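You operate a simulated robot arm through the tools that you are given. There is no shell and no other tool. Be economical: measure what you need, move in short steps, check, and stop when the job is done.

The job below is to be done with a simulated robot arm. You get a single attempt, and the scene is never put back.

Task
Shut the zips drawer. Then open the jaws drawer, take the red layered block and leave it in the inside of the jaws drawer, then shut the drawer. Do these in the order given.

The check looks at the end state, three seconds after you hand in, the way a careful person would. Anything else that was tipped, shoved, dropped, spilled or broken makes it a failure.

Robot
A 7-joint arm with a two-finger parallel gripper on a trunk, on a base that drives. Base frame: it is fixed to the floor where the robot stands at the start and does not move with it; the origin is under the middle of the robot, x ahead of it, y to its left, z up. Readings come in m, degrees, newtons and seconds.
Its first joint turns from -166.0 to 166.0 degrees. Places, roughly: inside of the jaws drawer [-0.2, 2.2, 0.6]; jaws drawer [-0.3, 2.2, 0.7]; red layered block (8x6x3 cm) [0.2, 1.4, 0.9]; zips drawer [1.1, 0.1, 0.7]. Payload 3.43 kg.
The tool frame sits at the grasp point between the pads (the TCP): z along the fingers, y along the line on which they close. The tips reach 0.03 m beyond it. Largest opening 0.094 m; finger width 0.028, thickness 0.01; the body of the gripper, 0.05 by 0.096 m, starts 0.055 m behind the TCP.
Orientation is that of the tool frame in the base frame, as a unit quaternion [w, x, y, z]. With the fingers straight down and closing along the base's y, the tool's x points along the base's -x, its y along +y and its z along -z.

Tools
- The arm moves only by the tool step_arm. Its argument "deltas" is text: rows parted by semicolons, each of 7 numbers parted by spaces: the gripper command, from -1 (fully open) to 1 (shut), values between in proportion, then the shift along the tool's x, y, z in units of 400 mm (1.0 is 400 mm), then the turn, a rotation vector about the tool's x, y, z in units of 120 degrees (1.0 is 120 degrees). In form: fingers tx ty tz rx ry rz; .... A call has 1 to 8 rows; each row is the pose to reach, as a shift and turn from the pose commanded when the call began, along the tool's axes at that moment. A call with a number of a shift or a turn outside -1 to 1 is refused whole. A row lasts 0.2 s, in which the tool goes at most 0.05 m and 8.6 degrees; a call with a longer step from one row to the next is refused whole, and so is a gripper value outside its range. Where a pose cannot be reached the arm comes as near as it can. A force on the tool above 40 N (or 10 N above the force at the start of the call, whichever is more), or a blocked arm, ends the call early, and 0.2 s more pass. The fingers move at their own pace (about 0.045 m/s each) and stop on an object; they squeeze with about 30 N. The grip force told is the motor's: it shows also when the fingers shut on nothing. Time passes only in rows, and 0.2 s behind the last, so rows that repeat a pose let the fingers close. The reply holds the time, the measured pose of the TCP, the force on the tool along the base axes, the opening and the grip force, in the units named above and with some noise, with the torque about the TCP (base axes, N m) and any sound that the robot's microphone picked up, and new pictures: "views" is both (left out), scene, wrist or none.
- Cameras (640 x 400 px; columns grow to the right, rows downward): "scene" is now at [0.5131, 0.15, 1.1188]; the picture's right is [-0.57, -0.82, 0.00], its down [-0.61, 0.43, -0.67] and it looks along [0.55, -0.38, -0.74] (base axes); focal length 214 px, centre (320, 200). "wrist" rides on the gripper at [0.076, 0.014, -0.102] in the tool frame; the picture's right is [-0.18, 0.98, 0.00], its down [-0.75, -0.14, -0.64] and it looks along [-0.63, -0.12, 0.77] (tool axes); focal length 243 px, centre (320, 200). There is no depth. A picture from a camera that has moved, and an enlarged one, comes with that camera's place and axes in the base frame and with its lens. The place of the scene camera against the robot may be out by one fixed shift of up to 0.012 m in any direction.
- lift_body(by): slides the trunk up (or, below 0, down) by that many m; the arm and the scene camera ride with it, the base frame stays. It gives what a move gives, with no picture.
- steer(legs): drives the robot by 1 to 6 legs, each [ahead, left, turn to the left] in m, m and degrees, along the robot's own axes; the way and the turn of a leg run together, so that a leg with both is an arc; at most 1.5 m and 180 degrees a leg. The arm and the cameras ride along, it lands a little off, and it stops where it bumps. It gives what a move gives, and a new picture of the scene camera.
- pan_tilt(pan, tilt): turns the head with the scene camera to pan (to the left, within 103 degrees either way) and tilt (down, from -29 to 69), counted from straight ahead of the robot. It gives what a move gives, and a new picture of the scene camera.
- enlarge(camera, box): a new picture of the part [left, top, right, bottom] of that camera's present view, enlarged. No time passes.
- job_done(): hands the job in; it is judged then, once.

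Go step by step. Nothing tells you exact positions but the pictures and the camera data: compare them with the known pose of the tool, close in by small moves and look again before you grip or let go. The budget is 165 turns and 260 pictures, counting those below and the enlarged ones. Unless the task says otherwise, let go and move clear before handing in, and close with one line.

The tools are called after "Emit:" by a JSON object that holds its "api" and its "payload". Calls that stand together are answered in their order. step_arm: Moves the arm, as the interface text tells. Its arguments: {"type":"object","properties":{"deltas":{"type":"string"},"views":{"type":"string","enum":["both","scene","wrist","none"]}},"required":["deltas"]} The other tools are called the same way: lift_body (by) slides the trunk up or down; steer (legs) drives the base; pan_tilt (pan, tilt) turns the head that bears the scene camera; enlarge (camera, box) takes an enlarged picture of a part of a camera's view; job_done () hands the job in.

At the start:

```text
clock: 0.0
eef_pos: [0.6438, -0.1221, 0.9508]
tool_rot: [0.0, 0.0, 1.0, 0.0]
ft_force: [-0.4, -0.5, 1.0]
ft_torque: [0.0, -0.02, -0.05]
opening: 0.0939
finger_force: 0.0
trunk travel left (down, up): [-0.2, 0.41]
robot x, y, heading: [-0.0006, -0.0014, -0.1]
head pan, tilt: [-34.9, 48.1]
```

scene: 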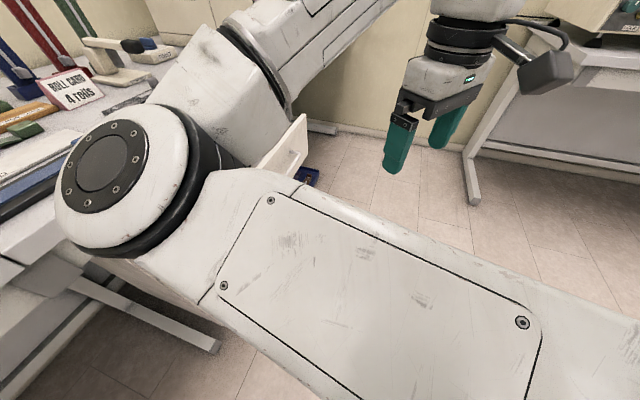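
wrist: 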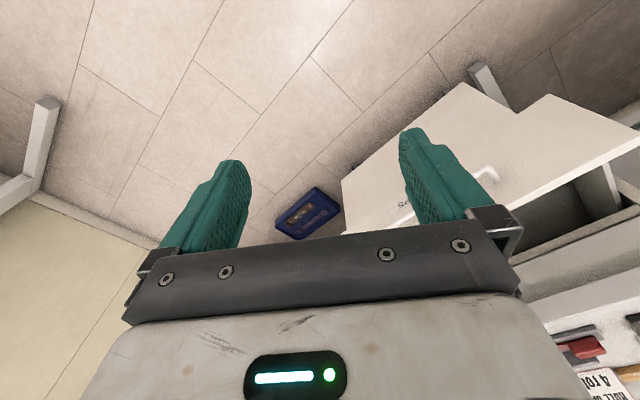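

I see the arm blocking most of the scene view, with an open drawer visible to the lower right in the wrist picture. I will look around with the head first.

Emit:
{"api": "pan_tilt", "payload": {"pan": 10, "tilt": 40}}

Emit:
{"api": "pan_tilt", "payload": {"pan": 90, "tilt": 25}}

```text
clock: 1.1
eef_pos: [0.6446, -0.1221, 0.9508]
tool_rot: [0.0, -0.001, 1.0, -0.001]
ft_force: [0.3, 0.2, -0.5]
ft_torque: [0.04, 0.02, -0.01]
opening: 0.094
finger_force: 0.0
trunk travel left (down, up): [-0.2, 0.41]
robot x, y, heading: [-0.0008, 0.0003, -0.3]
head pan, tilt: [10.0, 40.0]
camera scene: at [0.5323, 0.2097, 1.1304], right [0.17, -0.98, 0.0], down [-0.63, -0.11, -0.77], along [0.75, 0.13, -0.64], focal length 214 px, centre (320, 200)
```

scene: 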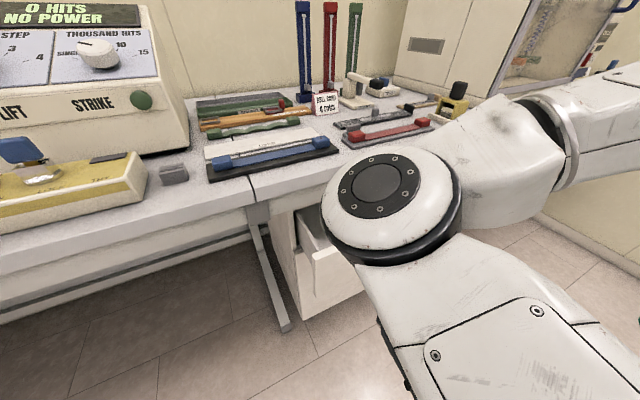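

```text
clock: 2.6
eef_pos: [0.6434, -0.1206, 0.9507]
tool_rot: [0.0, 0.001, 1.0, 0.0]
ft_force: [-0.6, 0.7, 0.3]
ft_torque: [-0.02, -0.02, 0.03]
opening: 0.0944
finger_force: 0.0
trunk travel left (down, up): [-0.2, 0.41]
robot x, y, heading: [-0.0007, 0.0033, 0.1]
head pan, tilt: [90.0, 25.0]
camera scene: at [0.4486, 0.2872, 1.1537], right [1.0, 0.0, 0.0], down [0.0, -0.42, -0.91], along [0.0, 0.91, -0.42], focal length 214 px, centre (320, 200)
```

scene: 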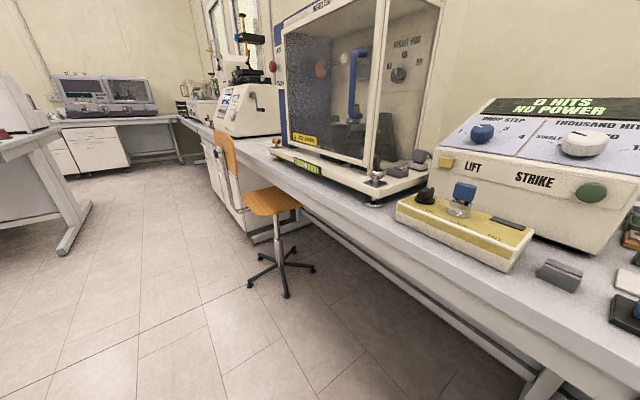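

The right bench runs along y and another desk stands to the left. I look further left for the jaws drawer and the red block.

Emit:
{"api": "pan_tilt", "payload": {"pan": 103, "tilt": 15}}

Emit:
{"api": "pan_tilt", "payload": {"pan": 10, "tilt": 60}}

```text
clock: 3.4
eef_pos: [0.645, -0.1214, 0.9515]
tool_rot: [0.0, 0.001, 1.0, 0.0]
ft_force: [-1.1, 0.0, 0.4]
ft_torque: [0.02, 0.01, 0.01]
opening: 0.0941
finger_force: 0.0
trunk travel left (down, up): [-0.2, 0.41]
robot x, y, heading: [-0.0017, 0.001, -0.0]
head pan, tilt: [103.0, 15.0]
camera scene: at [0.4276, 0.2861, 1.1699], right [0.97, 0.22, 0.0], down [0.06, -0.25, -0.97], along [-0.22, 0.94, -0.26], focal length 214 px, centre (320, 200)
```

scene: 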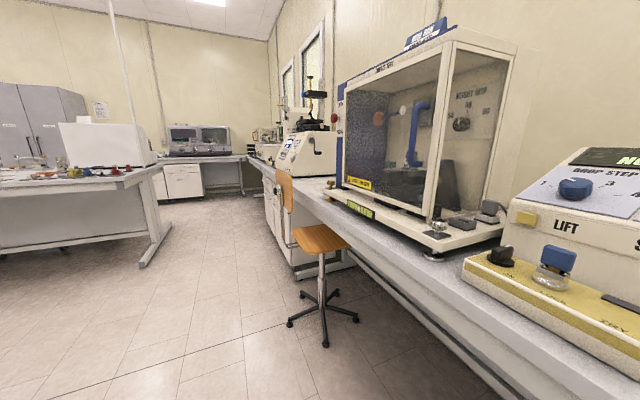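

```text
clock: 5.1
eef_pos: [0.6437, -0.122, 0.9507]
tool_rot: [0.001, 0.0, 1.0, 0.0]
ft_force: [0.3, 0.4, 0.5]
ft_torque: [-0.02, 0.02, -0.03]
opening: 0.0941
finger_force: 0.0
trunk travel left (down, up): [-0.2, 0.41]
robot x, y, heading: [-0.0005, 0.0009, -0.1]
head pan, tilt: [10.0, 60.0]
camera scene: at [0.5142, 0.2067, 1.1037], right [0.17, -0.98, 0.0], down [-0.85, -0.15, -0.5], along [0.49, 0.09, -0.87], focal length 214 px, centre (320, 200)
```

scene: 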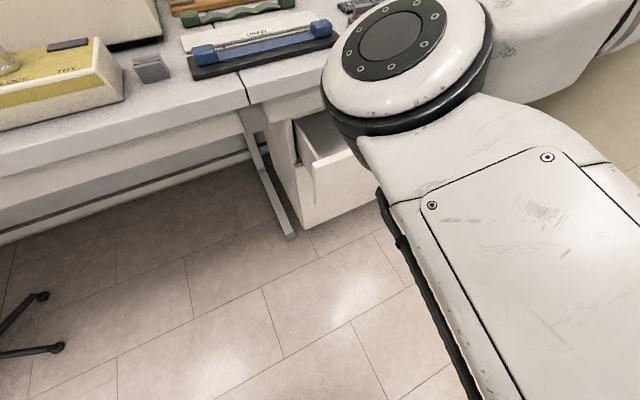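

The bench turns obliquely and the cabinet behind the stool should be the jaws one. I enlarge for detail after the zips drawer; first I want to see the zips drawer without the arm in the way.

Emit:
{"api": "enlarge", "payload": {"camera": "wrist", "box": [320, 80, 640, 400]}}

Emit:
{"api": "enlarge", "payload": {"camera": "scene", "box": [220, 60, 420, 240]}}

```text
1.25 times, centred on (480, 240) of wrist
camera zoom: at [0.5675, -0.1081, 1.0547], right [0.18, 0.98, 0.0], down [0.75, -0.14, 0.64], along [0.63, -0.12, -0.77], focal length 303 px, centre (120, 150)
```

zoom: 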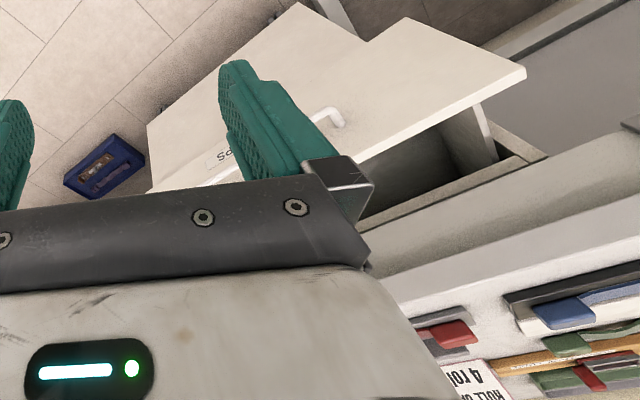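

```text
2.22 times, centred on (320, 150) of scene
camera zoom: at [0.5142, 0.2067, 1.1037], right [0.17, -0.98, 0.0], down [-0.85, -0.15, -0.5], along [0.49, 0.09, -0.87], focal length 477 px, centre (320, 311)
```

zoom: 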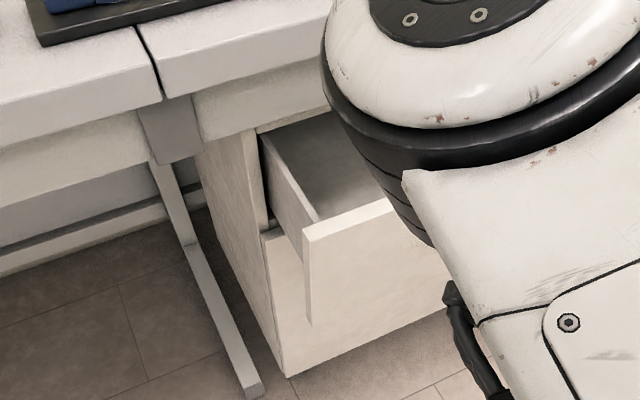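

The zips label shows upside down on the open drawer's front ("Zips"), whose face is skewed about 15° to the base x axis. I back the arm off to see it whole from the wrist camera.

Emit:
{"api": "step_arm", "payload": {"deltas": "1 0.12 0 -0.0 0 0 0;1 0.24 0 0 0 0 0;1 0.36 0 0 0 0 0;1 0.46 0 0 0 0 0;1 0.46 0 0 0 -0.07 0;1 0.46 0 0 0 -0.14 0;1 0.46 0 0 0 -0.14 0"}}

```text
clock: 6.7
eef_pos: [0.4718, -0.1287, 0.9669]
tool_rot: [0.147, -0.001, 0.989, 0.002]
ft_force: [-0.1, 0.1, 0.0]
ft_torque: [0.01, -0.01, 0.0]
opening: 0.0
finger_force: 30.7
out of reach, approached as far as the arm can: row 5, 6, 7
trunk travel left (down, up): [-0.2, 0.41]
robot x, y, heading: [-0.0028, 0.0008, 0.2]
head pan, tilt: [10.0, 60.0]
camera scene: at [0.5141, 0.2065, 1.1036], right [0.17, -0.98, 0.0], down [-0.85, -0.15, -0.5], along [0.49, 0.09, -0.87], focal length 214 px, centre (320, 200)
camera wrist: at [0.3692, -0.1142, 1.0448], right [0.18, 0.98, 0.05], down [0.54, -0.14, 0.83], along [0.83, -0.12, -0.55], focal length 243 px, centre (320, 200)
```

scene: 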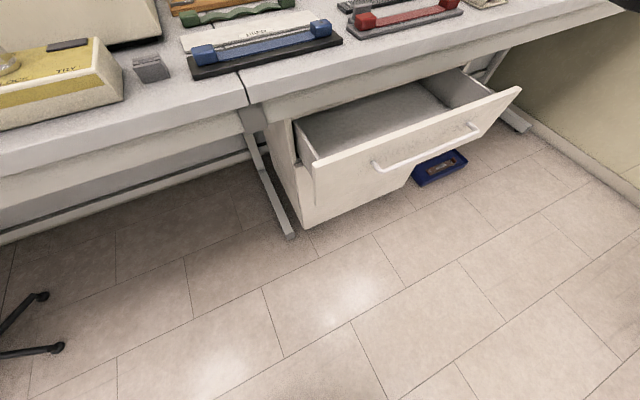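
wrist: 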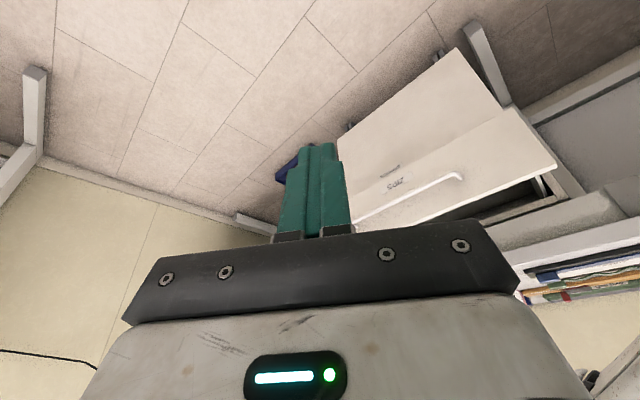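

Both views triangulate the zips panel's top left corner to (0.78, 0.26, 0.775), with the face running to about (1.10, -0.20); closing direction is about (0.82, 0.58), travel about 0.19 m. I bring the shut fingers in front of it, yawing to face it.

Emit:
{"api": "step_arm", "payload": {"deltas": "1 -0.078 0.01 0.086 -0.012 0 -0.04;1 -0.156 0.021 0.172 -0.024 0 -0.08;1 -0.234 0.031 0.258 -0.036 0 -0.12;1 -0.311 0.042 0.344 -0.049 0 -0.161;1 -0.389 0.052 0.43 -0.061 0 -0.2;1 -0.467 0.063 0.516 -0.073 0 -0.24;1 -0.545 0.073 0.602 -0.085 0 -0.281;1 -0.545 0.073 0.602 -0.085 0 -0.281"}}

```text
clock: 8.5
eef_pos: [0.7521, -0.0982, 0.7994]
tool_rot: [0.139, -0.3, 0.943, 0.044]
ft_force: [-0.1, -0.2, 0.3]
ft_torque: [-0.02, -0.02, 0.02]
opening: 0.0
finger_force: 30.1
trunk travel left (down, up): [-0.2, 0.41]
robot x, y, heading: [-0.0021, -0.0008, -0.2]
head pan, tilt: [10.0, 60.0]
camera scene: at [0.5141, 0.2067, 1.1036], right [0.17, -0.98, 0.0], down [-0.85, -0.15, -0.5], along [0.49, 0.09, -0.87], focal length 214 px, centre (320, 200)
camera wrist: at [0.6596, -0.1472, 0.8764], right [-0.42, 0.9, 0.05], down [0.52, 0.19, 0.83], along [0.74, 0.38, -0.55], focal length 243 px, centre (320, 200)
```

scene: 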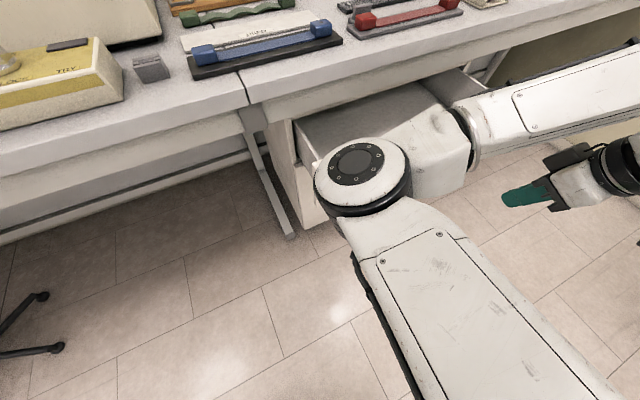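
wrist: 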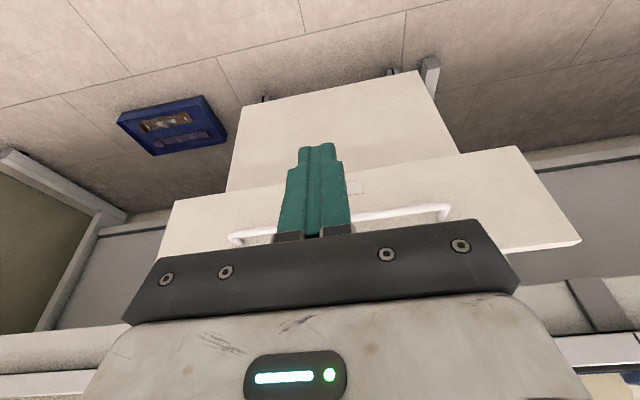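

The view is now square to the panel, with the handle above the label. I pitch the fingers towards the face and lower to the zone beneath the handle.

Emit:
{"api": "step_arm", "payload": {"deltas": "1 -0.035 0 0.064 0 -0.06 0;1 -0.07 0 0.129 0 -0.12 0;1 -0.105 0 0.193 0 -0.18 0;1 -0.14 0 0.258 0 -0.24 0;1 -0.175 0 0.322 0 -0.3 0;1 -0.209 0 0.387 0 -0.358 0;1 -0.209 0 0.387 0 -0.358 0"}}

```text
clock: 10.1
eef_pos: [0.8532, -0.0262, 0.6763]
tool_rot: [0.475, -0.262, 0.827, 0.151]
ft_force: [-0.8, -0.7, 0.7]
ft_torque: [0.0, 0.01, 0.02]
opening: 0.0002
finger_force: 30.8
trunk travel left (down, up): [-0.2, 0.41]
robot x, y, heading: [-0.0018, -0.0015, -0.1]
head pan, tilt: [10.0, 60.0]
camera scene: at [0.5142, 0.2066, 1.1036], right [0.17, -0.98, 0.0], down [-0.85, -0.15, -0.5], along [0.49, 0.09, -0.87], focal length 214 px, centre (320, 200)
camera wrist: at [0.7406, -0.0895, 0.6619], right [-0.49, 0.86, 0.16], down [-0.06, -0.22, 0.97], along [0.87, 0.47, 0.16], focal length 243 px, centre (320, 200)
```

scene: 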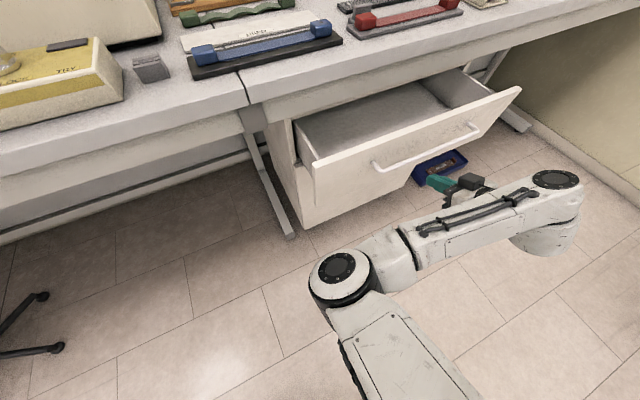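
wrist: 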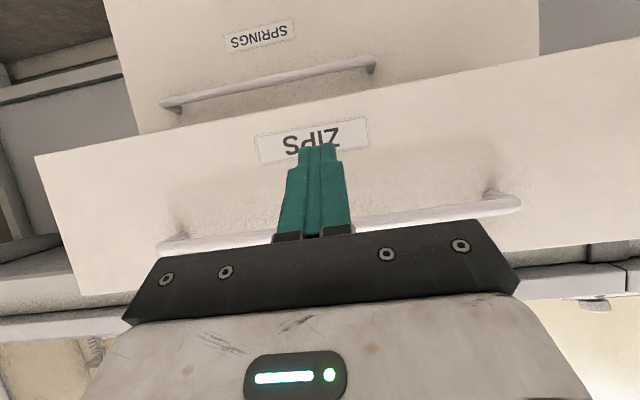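

The label reads ZIPS and the fingertips point just under the handle. I push along the closing direction.

Emit:
{"api": "step_arm", "payload": {"deltas": "1 -0.05 0 0.0866 0 0 0;1 -0.1 0 0.173 0 0 0;1 -0.14 0 0.242 0 0 0;1 -0.175 0 0.303 0 0 0;1 -0.2 0 0.346 0 0 0"}}

```text
clock: 11.3
eef_pos: [0.9839, 0.0655, 0.6749]
tool_rot: [0.475, -0.262, 0.826, 0.151]
ft_force: [0.0, -0.1, -0.4]
ft_torque: [0.03, 0.02, 0.02]
opening: 0.0
finger_force: 30.6
trunk travel left (down, up): [-0.2, 0.41]
robot x, y, heading: [-0.0041, 0.0007, 0.1]
head pan, tilt: [10.0, 60.0]
camera scene: at [0.5141, 0.2067, 1.1036], right [0.17, -0.98, 0.0], down [-0.85, -0.15, -0.5], along [0.49, 0.09, -0.87], focal length 214 px, centre (320, 200)
camera wrist: at [0.8718, 0.0028, 0.6615], right [-0.49, 0.86, 0.16], down [-0.06, -0.22, 0.97], along [0.87, 0.47, 0.16], focal length 243 px, centre (320, 200)
```

scene: 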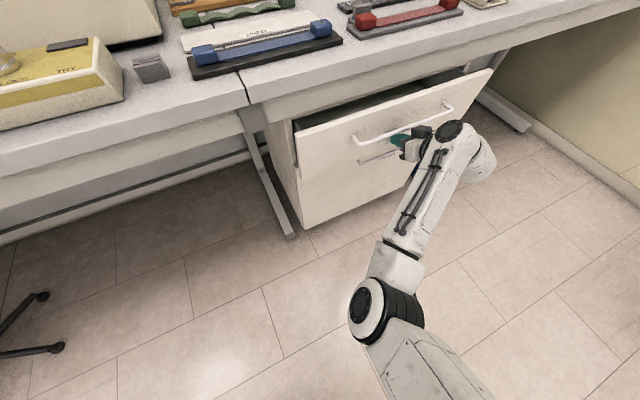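
wrist: 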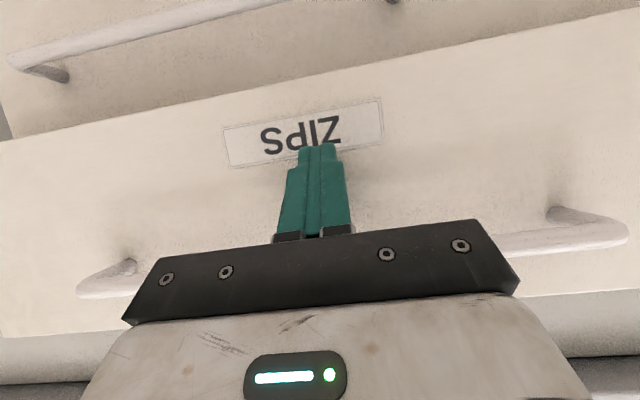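

The drawer is moving in freely with about 8–10 cm left. I keep pushing.

Emit:
{"api": "step_arm", "payload": {"deltas": "1 -0.04 0 0.07 0 0 0;1 -0.07 0 0.121 0 0 0;1 -0.1 0 0.173 0 0 0;1 -0.12 0 0.208 0 0 0;1 -0.14 0 0.242 0 0 0;1 -0.16 0 0.277 0 0 0"}}

```text
clock: 12.0
eef_pos: [1.03, 0.0973, 0.6727]
tool_rot: [0.471, -0.264, 0.829, 0.15]
ft_force: [-2.2, -1.7, -0.2]
ft_torque: [0.03, 0.0, 0.0]
opening: 0.0
finger_force: 30.2
trunk travel left (down, up): [-0.2, 0.41]
robot x, y, heading: [0.0004, -0.0002, 0.1]
head pan, tilt: [10.0, 60.0]
stopped in row 3: the force on the tool passed its limit at 183 N (the readings are from after the stop); the commanded pose is now the measured one
camera scene: at [0.5141, 0.2063, 1.1036], right [0.17, -0.98, 0.0], down [-0.85, -0.15, -0.5], along [0.49, 0.09, -0.87], focal length 214 px, centre (320, 200)
camera wrist: at [0.918, 0.0341, 0.6612], right [-0.49, 0.86, 0.16], down [-0.05, -0.21, 0.98], along [0.87, 0.47, 0.15], focal length 243 px, centre (320, 200)
```

scene: 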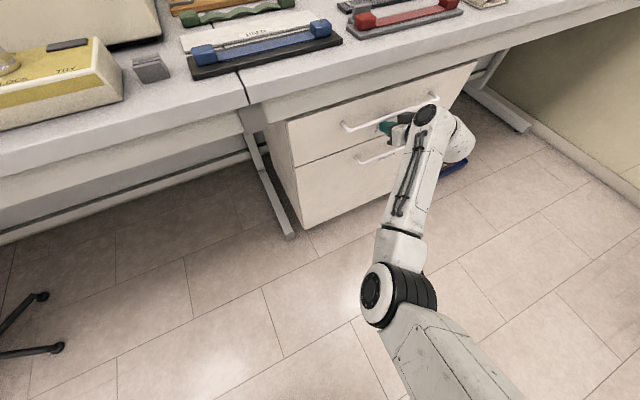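
wrist: 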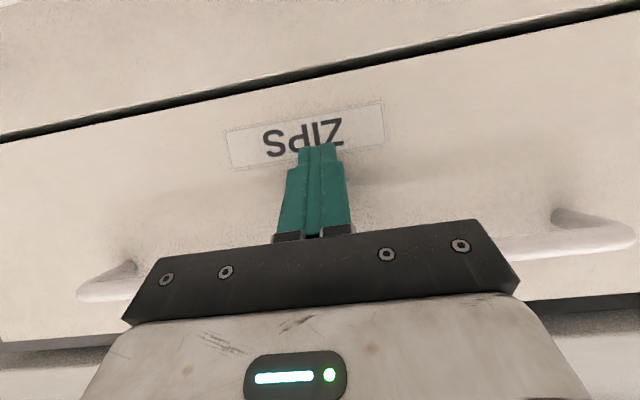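

The drawer hit its stop and looks shut. I back off and check.

Emit:
{"api": "step_arm", "payload": {"deltas": "1 0.05 0 -0.0866 0 0 0;1 0.1 0 -0.173 0 0 0;1 0.15 0 -0.26 0 0 0;1 0.2 0 -0.346 0 0 0;1 0.25 0 -0.433 0 0 0"}}

Emit:
{"api": "enlarge", "payload": {"camera": "scene", "box": [240, 40, 540, 230]}}

```text
clock: 13.2
eef_pos: [0.8661, -0.0182, 0.6745]
tool_rot: [0.471, -0.264, 0.828, 0.151]
ft_force: [-0.9, -0.7, 0.5]
ft_torque: [-0.01, -0.03, 0.01]
opening: 0.0
finger_force: 30.1
trunk travel left (down, up): [-0.2, 0.41]
robot x, y, heading: [0.0022, -0.0015, -0.1]
head pan, tilt: [10.0, 60.0]
camera scene: at [0.5141, 0.2068, 1.1036], right [0.17, -0.98, 0.0], down [-0.85, -0.15, -0.5], along [0.49, 0.09, -0.87], focal length 214 px, centre (320, 200)
camera wrist: at [0.7548, -0.0804, 0.6628], right [-0.49, 0.86, 0.16], down [-0.05, -0.21, 0.98], along [0.87, 0.47, 0.15], focal length 243 px, centre (320, 200)
```

scene: 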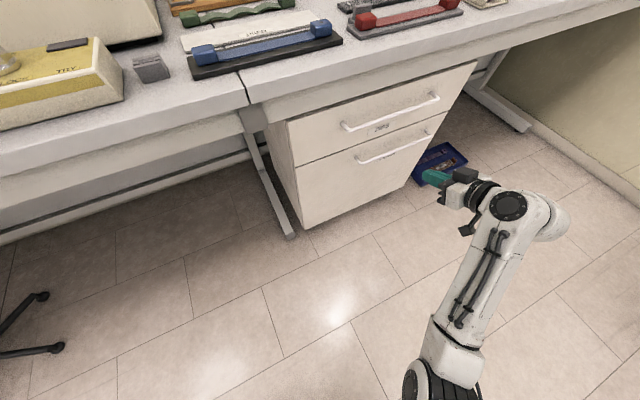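
wrist: 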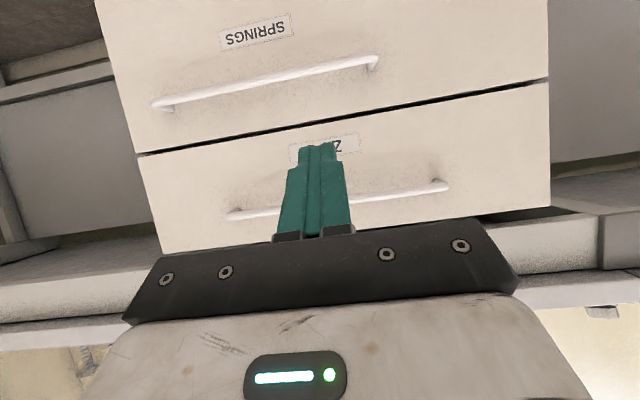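

```text
2.11 times, centred on (390, 135) of scene
camera zoom: at [0.5141, 0.2068, 1.1036], right [0.17, -0.98, 0.0], down [-0.85, -0.15, -0.5], along [0.49, 0.09, -0.87], focal length 452 px, centre (173, 337)
```

zoom: 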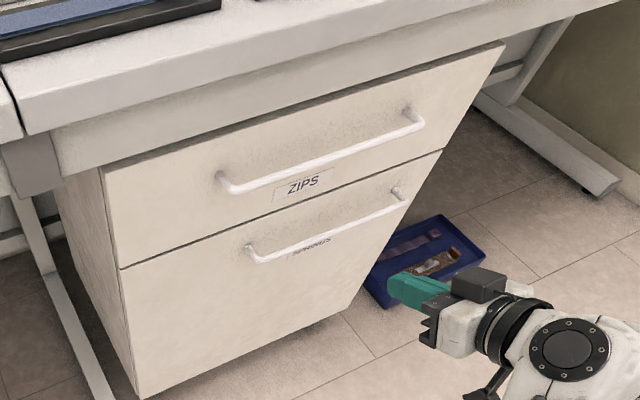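

Zips is fully shut. Now I look towards the jaws cabinet and the block.

Emit:
{"api": "pan_tilt", "payload": {"pan": 100, "tilt": 20}}

Emit:
{"api": "enlarge", "payload": {"camera": "scene", "box": [200, 60, 440, 210]}}

Emit:
{"api": "enlarge", "payload": {"camera": "scene", "box": [220, 130, 400, 330]}}

```text
clock: 14.8
eef_pos: [0.8671, -0.0191, 0.6756]
tool_rot: [0.471, -0.263, 0.828, 0.15]
ft_force: [0.5, 0.2, -0.2]
ft_torque: [0.01, 0.02, -0.02]
opening: 0.0
finger_force: 30.0
trunk travel left (down, up): [-0.2, 0.41]
robot x, y, heading: [0.0026, 0.0014, 0.1]
head pan, tilt: [100.0, 20.0]
camera scene: at [0.4324, 0.2866, 1.1618], right [0.98, 0.17, 0.0], down [0.06, -0.34, -0.94], along [-0.16, 0.93, -0.34], focal length 214 px, centre (320, 200)
```

scene: 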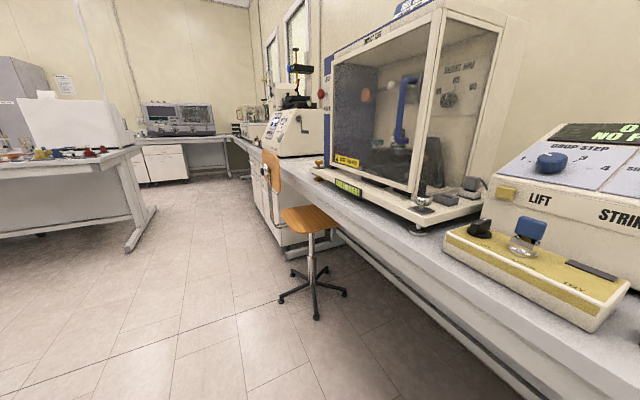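

```text
2.67 times, centred on (320, 135) of scene
camera zoom: at [0.4324, 0.2866, 1.1618], right [0.98, 0.17, 0.0], down [0.06, -0.34, -0.94], along [-0.16, 0.93, -0.34], focal length 572 px, centre (320, 373)
```

zoom: 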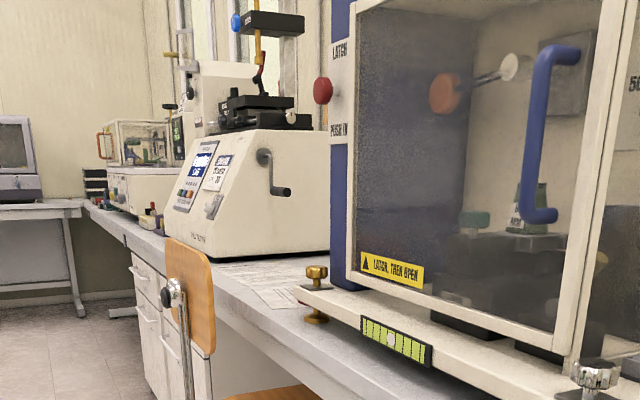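

```text
2.00 times, centred on (310, 230) of scene
camera zoom: at [0.4324, 0.2866, 1.1618], right [0.98, 0.17, 0.0], down [0.06, -0.34, -0.94], along [-0.16, 0.93, -0.34], focal length 429 px, centre (340, 140)
```

zoom: 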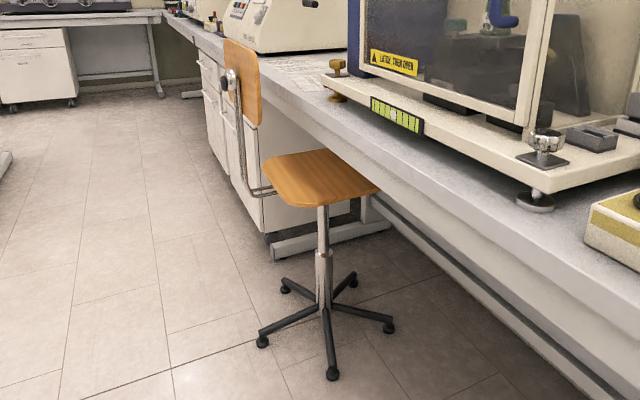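

The stool stands near (0.19, 1.48) with the jaws cabinet just beyond it, and the block should be on the bench near there. I first fold the arm back up before driving.

Emit:
{"api": "step_arm", "payload": {"deltas": "1 -0.017 0 -0.073 0 0.06 0;1 -0.035 0 -0.146 0 0.12 0;1 -0.052 0 -0.218 0 0.18 0;1 -0.07 0 -0.291 0 0.24 0;1 -0.087 0 -0.364 0 0.3 0;1 -0.105 0 -0.437 0 0.358 0;1 -0.105 0 -0.437 0 0.358 0", "views": "none"}}

```text
clock: 16.4
eef_pos: [0.7605, -0.0931, 0.8009]
tool_rot: [0.134, -0.301, 0.943, 0.044]
ft_force: [0.3, 0.3, -0.2]
ft_torque: [0.0, 0.01, 0.0]
opening: 0.0
finger_force: 30.2
out of reach, approached as far as the arm can: row 4
trunk travel left (down, up): [-0.2, 0.41]
robot x, y, heading: [0.0019, -0.0026, 0.1]
head pan, tilt: [100.0, 20.0]
```

The arm unfolded safely. I bring it back towards its starting pose.

Emit:
{"api": "step_arm", "payload": {"deltas": "1 0.071 0.049 -0.085 0.012 0 0.04;1 0.141 0.098 -0.17 0.024 0 0.08;1 0.212 0.147 -0.255 0.036 0 0.12;1 0.283 0.196 -0.34 0.049 0 0.161;1 0.354 0.245 -0.425 0.061 0 0.2;1 0.424 0.294 -0.51 0.073 0 0.24;1 0.495 0.343 -0.595 0.085 0 0.281;1 0.495 0.343 -0.595 0.085 0 0.281", "views": "scene"}}

```text
clock: 18.2
eef_pos: [0.4997, -0.1533, 1.0516]
tool_rot: [0.151, -0.042, 0.987, 0.022]
ft_force: [0.8, 0.5, 0.1]
ft_torque: [-0.01, 0.0, 0.01]
opening: 0.0
finger_force: 30.2
out of reach, approached as far as the arm can: row 2, 3, 4, 5, 6, 7, 8
trunk travel left (down, up): [-0.2, 0.41]
robot x, y, heading: [0.0036, 0.0023, 0.3]
head pan, tilt: [100.0, 20.0]
camera scene: at [0.4322, 0.2868, 1.1619], right [0.98, 0.17, 0.0], down [0.06, -0.34, -0.94], along [-0.16, 0.93, -0.34], focal length 214 px, centre (320, 200)
```

scene: 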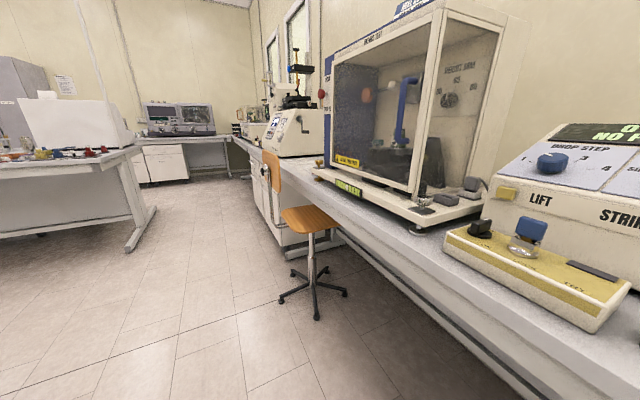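

The arm is folded enough, and the floor to the left is clear. I drive back-left in two legs to about (-0.65, 1.45), staying away from the stool.

Emit:
{"api": "steer", "payload": {"legs": [[-0.3, 0.5, 0], [-0.35, 0.9, 0], [0, 0, 30]]}}

Emit:
{"api": "pan_tilt", "payload": {"pan": 0, "tilt": 25}}

```text
clock: 27.6
eef_pos: [-0.1392, 1.5071, 1.0552]
tool_rot: [0.146, -0.291, 0.944, 0.059]
ft_force: [0.0, -0.8, -0.2]
ft_torque: [-0.02, 0.01, 0.02]
opening: 0.0002
finger_force: 30.2
trunk travel left (down, up): [-0.2, 0.41]
robot x, y, heading: [-0.646, 1.392, 30.1]
head pan, tilt: [100.0, 20.0]
camera scene: at [-0.4154, 1.8559, 1.1619], right [0.77, 0.64, 0.0], down [0.22, -0.26, -0.94], along [-0.6, 0.72, -0.34], focal length 214 px, centre (320, 200)
```

scene: 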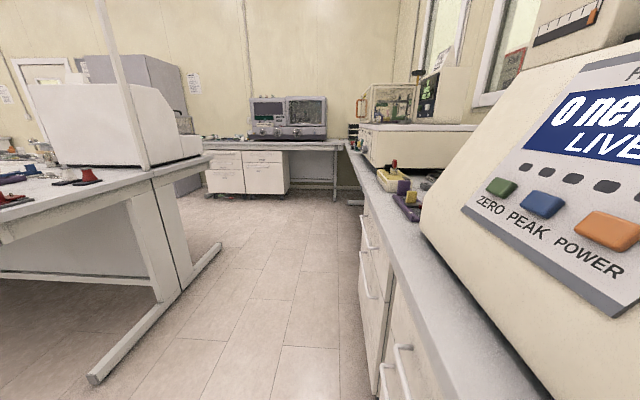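

```text
clock: 29.4
eef_pos: [-0.1393, 1.5077, 1.0543]
tool_rot: [0.149, -0.29, 0.944, 0.06]
ft_force: [0.0, -0.6, -1.0]
ft_torque: [0.01, -0.03, 0.0]
opening: 0.0001
finger_force: 29.3
trunk travel left (down, up): [-0.2, 0.41]
robot x, y, heading: [-0.6439, 1.3921, 29.8]
head pan, tilt: [0.0, 25.0]
camera scene: at [-0.2758, 1.8306, 1.1538], right [0.5, -0.87, 0.0], down [-0.37, -0.21, -0.91], along [0.79, 0.45, -0.42], focal length 214 px, centre (320, 200)
```

scene: 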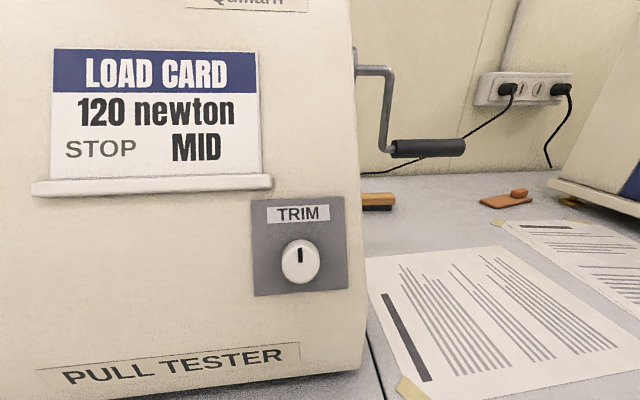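

The robot stands before the pull tester; no bump was reported. I look right and down for the block and drawer.

Emit:
{"api": "pan_tilt", "payload": {"pan": -55, "tilt": 30}}

Emit:
{"api": "pan_tilt", "payload": {"pan": 0, "tilt": 65}}

```text
clock: 30.6
eef_pos: [-0.1387, 1.5087, 1.0549]
tool_rot: [0.149, -0.291, 0.943, 0.061]
ft_force: [-0.6, -0.1, -0.3]
ft_torque: [0.02, 0.01, -0.01]
opening: 0.0
finger_force: 30.1
trunk travel left (down, up): [-0.2, 0.41]
robot x, y, heading: [-0.6488, 1.3918, 30.0]
head pan, tilt: [-55.0, 30.0]
camera scene: at [-0.2736, 1.7463, 1.1458], right [-0.42, -0.91, 0.0], down [-0.45, 0.21, -0.87], along [0.78, -0.37, -0.5], focal length 214 px, centre (320, 200)
```

scene: 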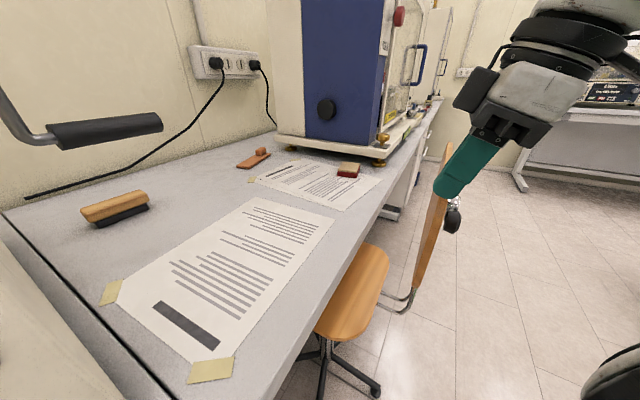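

```text
clock: 31.9
eef_pos: [-0.1398, 1.5073, 1.0535]
tool_rot: [0.149, -0.291, 0.943, 0.061]
ft_force: [-0.8, -0.3, 0.0]
ft_torque: [0.01, 0.03, -0.01]
opening: 0.0
finger_force: 30.1
trunk travel left (down, up): [-0.2, 0.41]
robot x, y, heading: [-0.6455, 1.3976, 29.9]
head pan, tilt: [0.0, 65.0]
camera scene: at [-0.303, 1.8148, 1.0982], right [0.5, -0.87, 0.0], down [-0.79, -0.45, -0.42], along [0.37, 0.21, -0.91], focal length 214 px, centre (320, 200)
```

scene: 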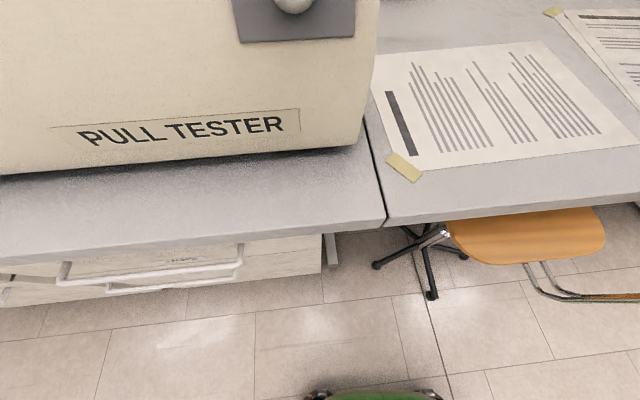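

The red layered block lies on the second sheet near (0.27, 1.39), and a cabinet with handles lies below the pull tester. I enlarge both.

Emit:
{"api": "enlarge", "payload": {"camera": "scene", "box": [0, 200, 360, 400]}}

Emit:
{"api": "pan_tilt", "payload": {"pan": 55, "tilt": 55}}

```text
1.78 times, centred on (180, 300) of scene
camera zoom: at [-0.303, 1.8148, 1.0982], right [0.5, -0.87, 0.0], down [-0.79, -0.45, -0.42], along [0.37, 0.21, -0.91], focal length 381 px, centre (569, 22)
```

zoom: 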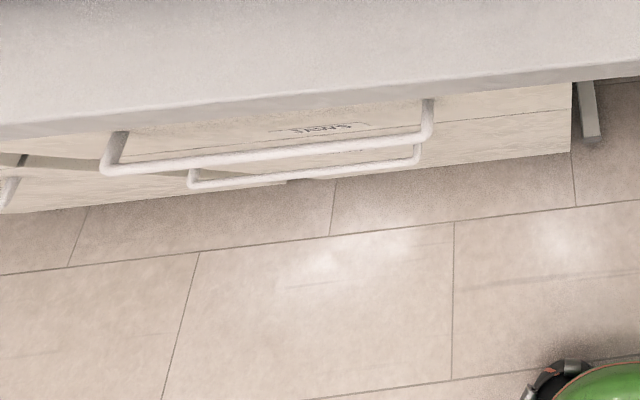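

```text
clock: 33.1
eef_pos: [-0.1396, 1.5081, 1.0549]
tool_rot: [0.148, -0.291, 0.943, 0.061]
ft_force: [-0.4, 0.5, 0.9]
ft_torque: [0.0, -0.02, -0.03]
opening: 0.0
finger_force: 29.8
trunk travel left (down, up): [-0.2, 0.41]
robot x, y, heading: [-0.6475, 1.3935, 29.7]
head pan, tilt: [55.0, 55.0]
camera scene: at [-0.3492, 1.8563, 1.1098], right [1.0, -0.09, 0.0], down [-0.07, -0.82, -0.57], along [0.05, 0.57, -0.82], focal length 214 px, centre (320, 200)
```

scene: 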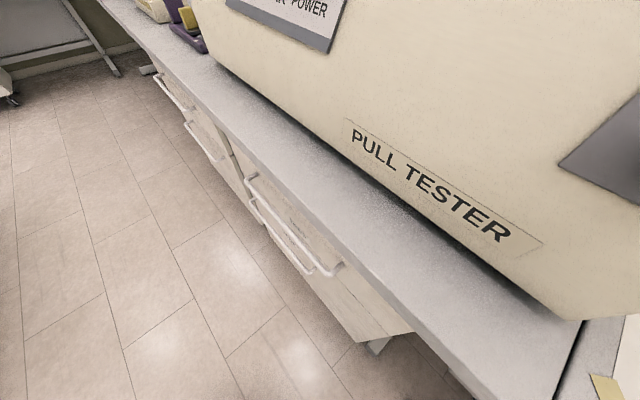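

The near cabinet's top drawer matches the jaws place; I need its label. First I check how the arm is folded before shifting left.

Emit:
{"api": "pan_tilt", "payload": {"pan": -60, "tilt": 60}}

```text
clock: 35.0
eef_pos: [-0.1393, 1.5075, 1.0536]
tool_rot: [0.149, -0.29, 0.943, 0.06]
ft_force: [-0.1, 0.2, 0.0]
ft_torque: [0.01, -0.02, -0.02]
opening: 0.0
finger_force: 29.9
trunk travel left (down, up): [-0.2, 0.41]
robot x, y, heading: [-0.6473, 1.3915, 29.8]
head pan, tilt: [-60.0, 60.0]
camera scene: at [-0.2979, 1.7512, 1.1037], right [-0.5, -0.87, 0.0], down [-0.75, 0.43, -0.5], along [0.43, -0.25, -0.87], focal length 214 px, centre (320, 200)
```

scene: 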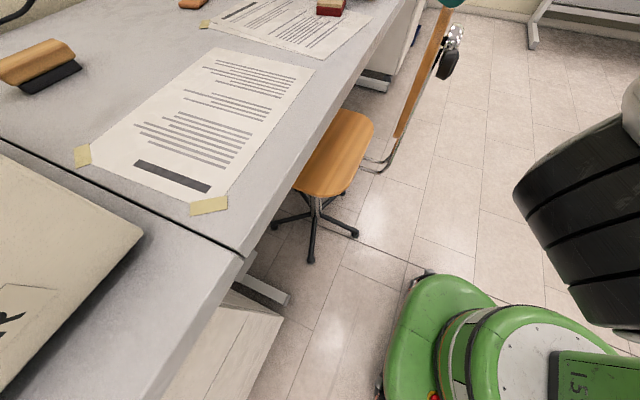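

The base is compact (front about 0.25 m ahead of its centre) and the elbow is on its right side. I turn to face the cabinet square and shift left.

Emit:
{"api": "steer", "payload": {"legs": [[0, 0, 5], [-0.08, 0.3, 0]]}}

Emit:
{"api": "pan_tilt", "payload": {"pan": -20, "tilt": 65}}

```text
clock: 37.6
eef_pos: [-0.3918, 1.7549, 1.0547]
tool_rot: [0.146, -0.333, 0.929, 0.067]
ft_force: [-0.3, 0.3, -0.3]
ft_torque: [0.0, -0.02, -0.01]
opening: 0.0
finger_force: 29.7
trunk travel left (down, up): [-0.2, 0.41]
robot x, y, heading: [-0.8893, 1.5939, 34.9]
head pan, tilt: [-60.0, 60.0]
camera scene: at [-0.5719, 1.9824, 1.1037], right [-0.42, -0.91, 0.0], down [-0.79, 0.36, -0.5], along [0.45, -0.21, -0.87], focal length 214 px, centre (320, 200)
```

scene: 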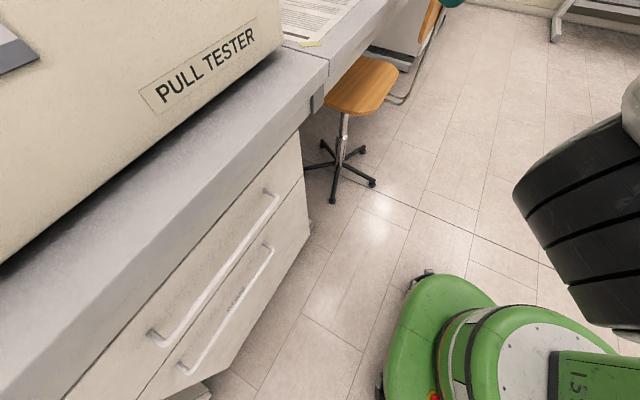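

```text
clock: 38.7
eef_pos: [-0.3924, 1.756, 1.0546]
tool_rot: [0.146, -0.333, 0.929, 0.067]
ft_force: [-0.1, 0.1, 0.1]
ft_torque: [0.02, 0.0, 0.0]
opening: 0.0002
finger_force: 29.7
trunk travel left (down, up): [-0.2, 0.41]
robot x, y, heading: [-0.8877, 1.5941, 35.1]
head pan, tilt: [-20.0, 65.0]
camera scene: at [-0.5737, 2.0262, 1.0982], right [0.26, -0.97, 0.0], down [-0.88, -0.24, -0.42], along [0.41, 0.11, -0.91], focal length 214 px, centre (320, 200)
```

scene: 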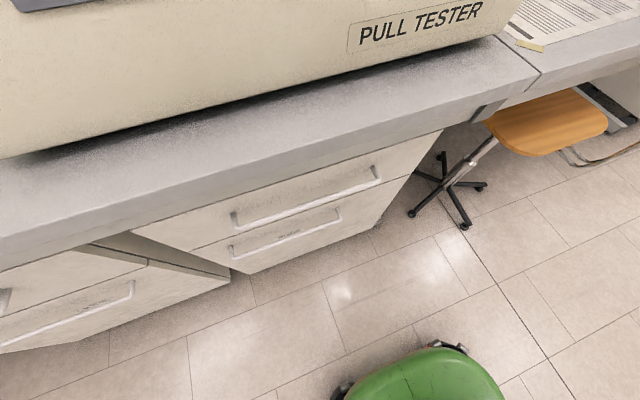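

The handle triangulates to ends (-0.315, 1.97) and (-0.495, 2.21) at z about 0.72. I check the label.

Emit:
{"api": "enlarge", "payload": {"camera": "scene", "box": [200, 140, 440, 290]}}

Emit:
{"api": "pan_tilt", "payload": {"pan": -20, "tilt": 45}}

```text
2.67 times, centred on (320, 215) of scene
camera zoom: at [-0.5737, 2.0262, 1.0982], right [0.26, -0.97, 0.0], down [-0.88, -0.24, -0.42], along [0.41, 0.11, -0.91], focal length 572 px, centre (320, 160)
```

zoom: 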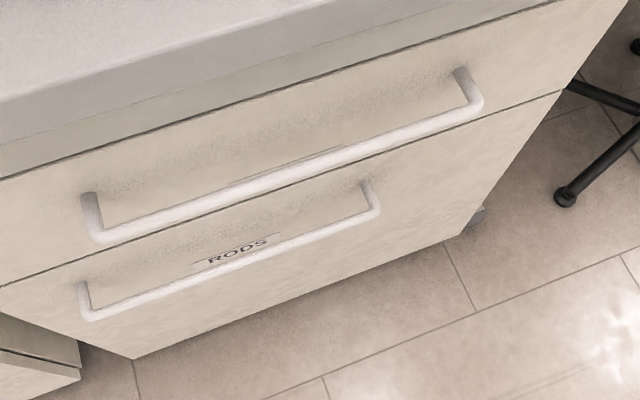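

```text
clock: 39.5
eef_pos: [-0.3926, 1.7552, 1.0547]
tool_rot: [0.145, -0.333, 0.929, 0.068]
ft_force: [1.1, -0.6, 0.4]
ft_torque: [0.02, 0.0, 0.04]
opening: 0.0
finger_force: 30.4
trunk travel left (down, up): [-0.2, 0.41]
robot x, y, heading: [-0.8858, 1.5962, 35.1]
head pan, tilt: [-20.0, 45.0]
camera scene: at [-0.5538, 2.0316, 1.1231], right [0.26, -0.97, 0.0], down [-0.68, -0.18, -0.71], along [0.68, 0.18, -0.71], focal length 214 px, centre (320, 200)
```

scene: 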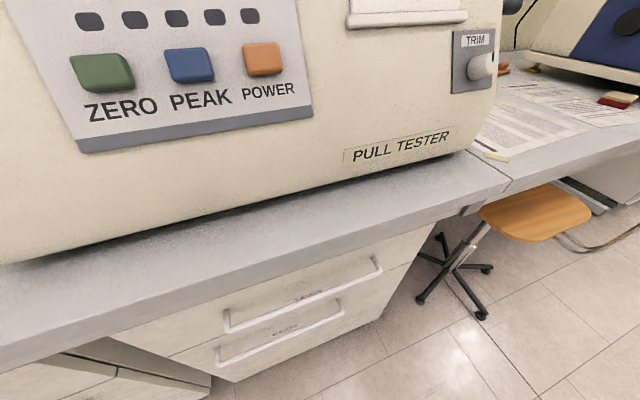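

Emit:
{"api": "enlarge", "payload": {"camera": "scene", "box": [200, 230, 440, 380]}}

```text
2.67 times, centred on (320, 305) of scene
camera zoom: at [-0.5538, 2.0316, 1.1231], right [0.26, -0.97, 0.0], down [-0.68, -0.18, -0.71], along [0.68, 0.18, -0.71], focal length 572 px, centre (320, -80)
```

zoom: 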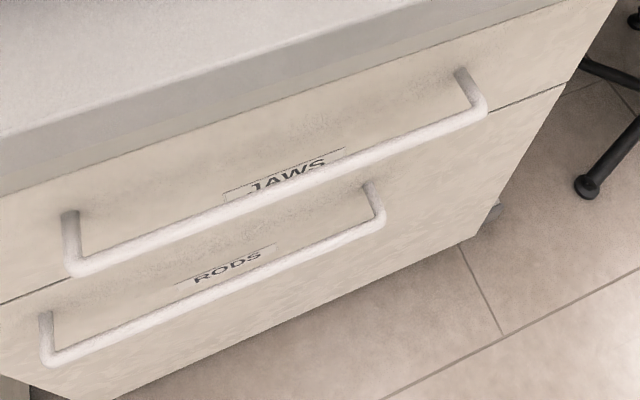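

The label reads JAWS. To give the arm room under the head boom and pull with the base, I shift the robot back 0.12 and left 0.2 m.

Emit:
{"api": "steer", "payload": {"legs": [[-0.12, 0.2, 0]]}}

```text
clock: 41.3
eef_pos: [-0.6035, 1.8488, 1.0537]
tool_rot: [0.146, -0.332, 0.93, 0.067]
ft_force: [0.3, -0.7, -0.1]
ft_torque: [0.02, 0.01, 0.0]
opening: 0.0
finger_force: 30.7
trunk travel left (down, up): [-0.2, 0.41]
robot x, y, heading: [-1.0998, 1.6907, 35.1]
head pan, tilt: [-20.0, 45.0]
camera scene: at [-0.7652, 2.1257, 1.1232], right [0.26, -0.97, 0.0], down [-0.68, -0.18, -0.71], along [0.68, 0.18, -0.71], focal length 214 px, centre (320, 200)
```

scene: 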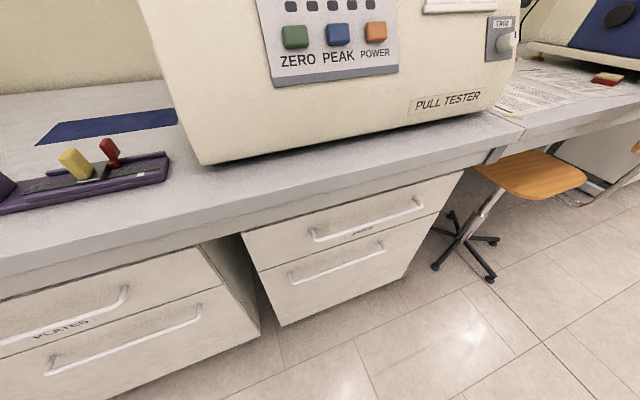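

The handle centre stays near (-0.41, 2.09, 0.72). I lower the tool in front of it, pitching it forward and opening the fingers.

Emit:
{"api": "step_arm", "payload": {"deltas": "-1 0.001 0.026 0.095 0.002 -0.049 0.003;-1 0.003 0.052 0.19 0.004 -0.099 0.006;-1 0.004 0.078 0.285 0.006 -0.148 0.009;-1 0.006 0.105 0.38 0.009 -0.198 0.011;-1 0.007 0.131 0.476 0.011 -0.247 0.014;-1 0.009 0.157 0.571 0.013 -0.297 0.017;-1 0.01 0.183 0.666 0.015 -0.346 0.02;-1 0.01 0.183 0.666 0.015 -0.346 0.02"}}

```text
clock: 42.0
eef_pos: [-0.5946, 1.8983, 1.0697]
tool_rot: [0.249, -0.445, 0.846, 0.156]
ft_force: [-0.2, -0.3, -0.6]
ft_torque: [0.01, -0.05, -0.03]
opening: 0.0597
finger_force: 0.1
out of reach, approached as far as the arm can: row 1, 2, 3
trunk travel left (down, up): [-0.2, 0.41]
robot x, y, heading: [-1.1009, 1.6871, 35.0]
head pan, tilt: [-20.0, 45.0]
stopped in row 3: the arm was blocked; the commanded pose is now the measured one
camera scene: at [-0.7655, 2.1257, 1.1232], right [0.26, -0.97, 0.0], down [-0.68, -0.18, -0.71], along [0.68, 0.18, -0.71], focal length 214 px, centre (320, 200)
camera wrist: at [-0.6707, 1.8052, 1.1127], right [-0.73, 0.67, 0.14], down [0.3, 0.12, 0.95], along [0.62, 0.73, -0.29], focal length 243 px, centre (320, 200)
```

scene: 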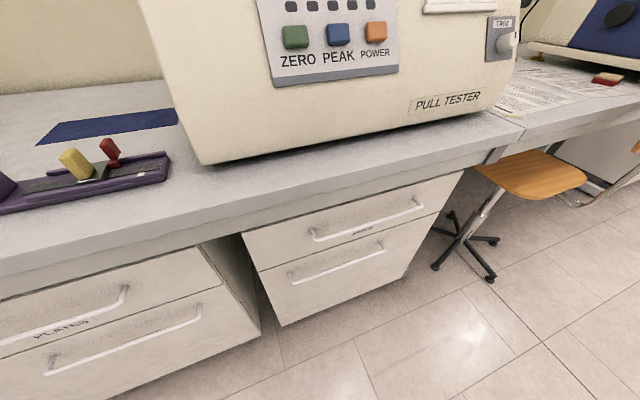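
wrist: 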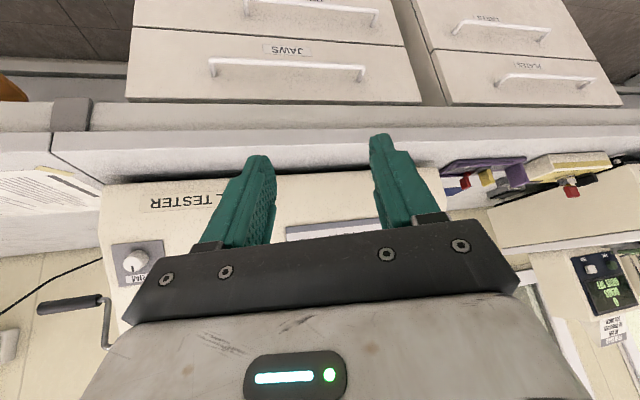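

The arm reached a joint limit because it was too folded. I extend forward with less tilt first, as in the first approach.

Emit:
{"api": "step_arm", "payload": {"deltas": "-1 -0.027 0 0.108 0.018 0.029 0.036;-1 -0.054 0 0.217 0.037 0.058 0.072;-1 -0.08 0 0.325 0.055 0.088 0.109;-1 -0.107 0 0.434 0.074 0.117 0.145;-1 -0.107 0 0.434 0.074 0.117 0.145"}}

```text
clock: 43.2
eef_pos: [-0.495, 2.0146, 0.9721]
tool_rot: [0.151, -0.303, 0.938, 0.077]
ft_force: [-0.7, 0.2, 0.5]
ft_torque: [0.04, 0.0, 0.02]
opening: 0.0938
finger_force: 0.0
out of reach, approached as far as the arm can: row 1, 2, 3, 4, 5
trunk travel left (down, up): [-0.2, 0.41]
robot x, y, heading: [-1.0995, 1.6922, 35.0]
head pan, tilt: [-20.0, 45.0]
camera scene: at [-0.7656, 2.1257, 1.1232], right [0.26, -0.97, 0.0], down [-0.68, -0.18, -0.71], along [0.68, 0.18, -0.71], focal length 214 px, centre (320, 200)
camera wrist: at [-0.5874, 1.9596, 1.0455], right [-0.44, 0.89, 0.11], down [0.51, 0.15, 0.85], along [0.74, 0.43, -0.52], focal length 243 px, centre (320, 200)
```

scene: 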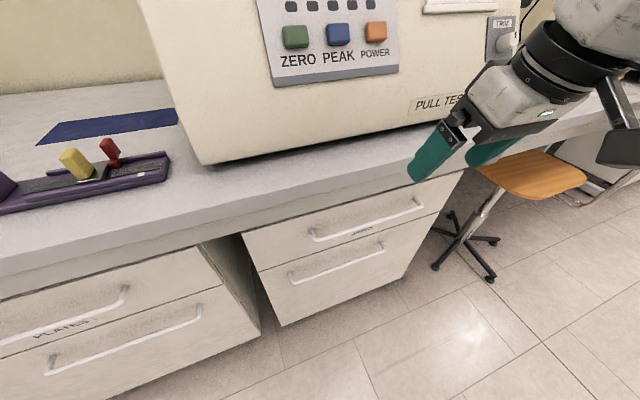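
wrist: 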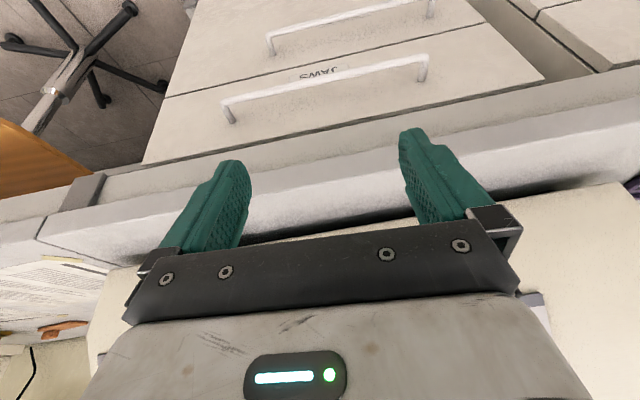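

The tool is now about 0.11 m out from the bar and square to it. I go down while pitching the fingers to 30° below horizontal.

Emit:
{"api": "step_arm", "payload": {"deltas": "-1 0.038 0 0.097 0 -0.057 0;-1 0.077 0 0.194 0 -0.113 0;-1 0.115 0 0.291 0 -0.17 0;-1 0.153 0 0.388 0 -0.226 0;-1 0.192 0 0.485 0 -0.283 0;-1 0.23 0 0.582 0 -0.339 0;-1 0.23 0 0.582 0 -0.339 0"}}

```text
clock: 44.8
eef_pos: [-0.5111, 2.0149, 0.7241]
tool_rot: [0.47, -0.263, 0.825, 0.171]
ft_force: [0.0, -0.1, 0.2]
ft_torque: [0.01, -0.01, 0.02]
opening: 0.0939
finger_force: 0.0
out of reach, approached as far as the arm can: row 1, 2, 3, 4, 5
trunk travel left (down, up): [-0.2, 0.41]
robot x, y, heading: [-1.1013, 1.6901, 34.7]
head pan, tilt: [-20.0, 45.0]
camera scene: at [-0.7655, 2.1256, 1.1234], right [0.26, -0.97, 0.0], down [-0.68, -0.18, -0.71], along [0.68, 0.18, -0.71], focal length 214 px, centre (320, 200)
camera wrist: at [-0.6223, 1.9507, 0.7101], right [-0.51, 0.84, 0.19], down [-0.04, -0.25, 0.97], along [0.86, 0.48, 0.16], focal length 243 px, centre (320, 200)
```

scene: 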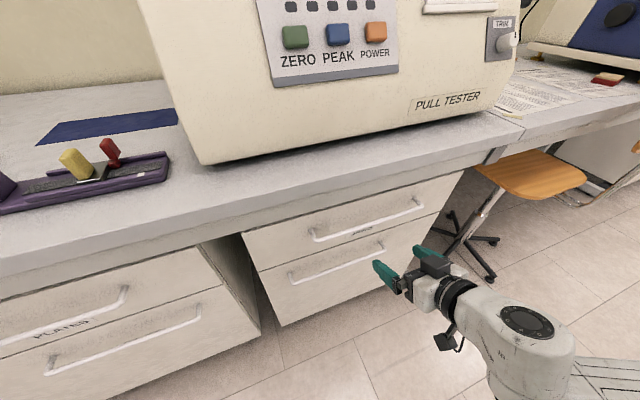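
wrist: 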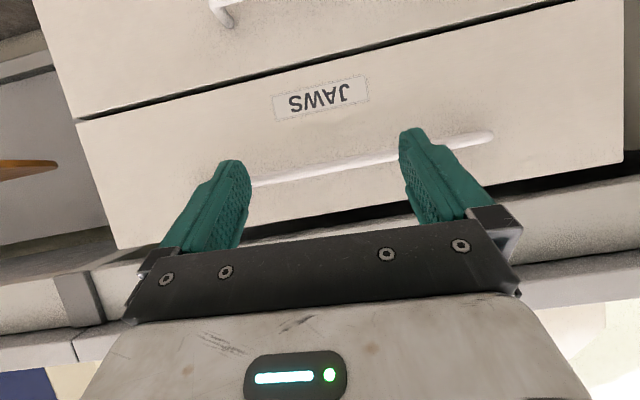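

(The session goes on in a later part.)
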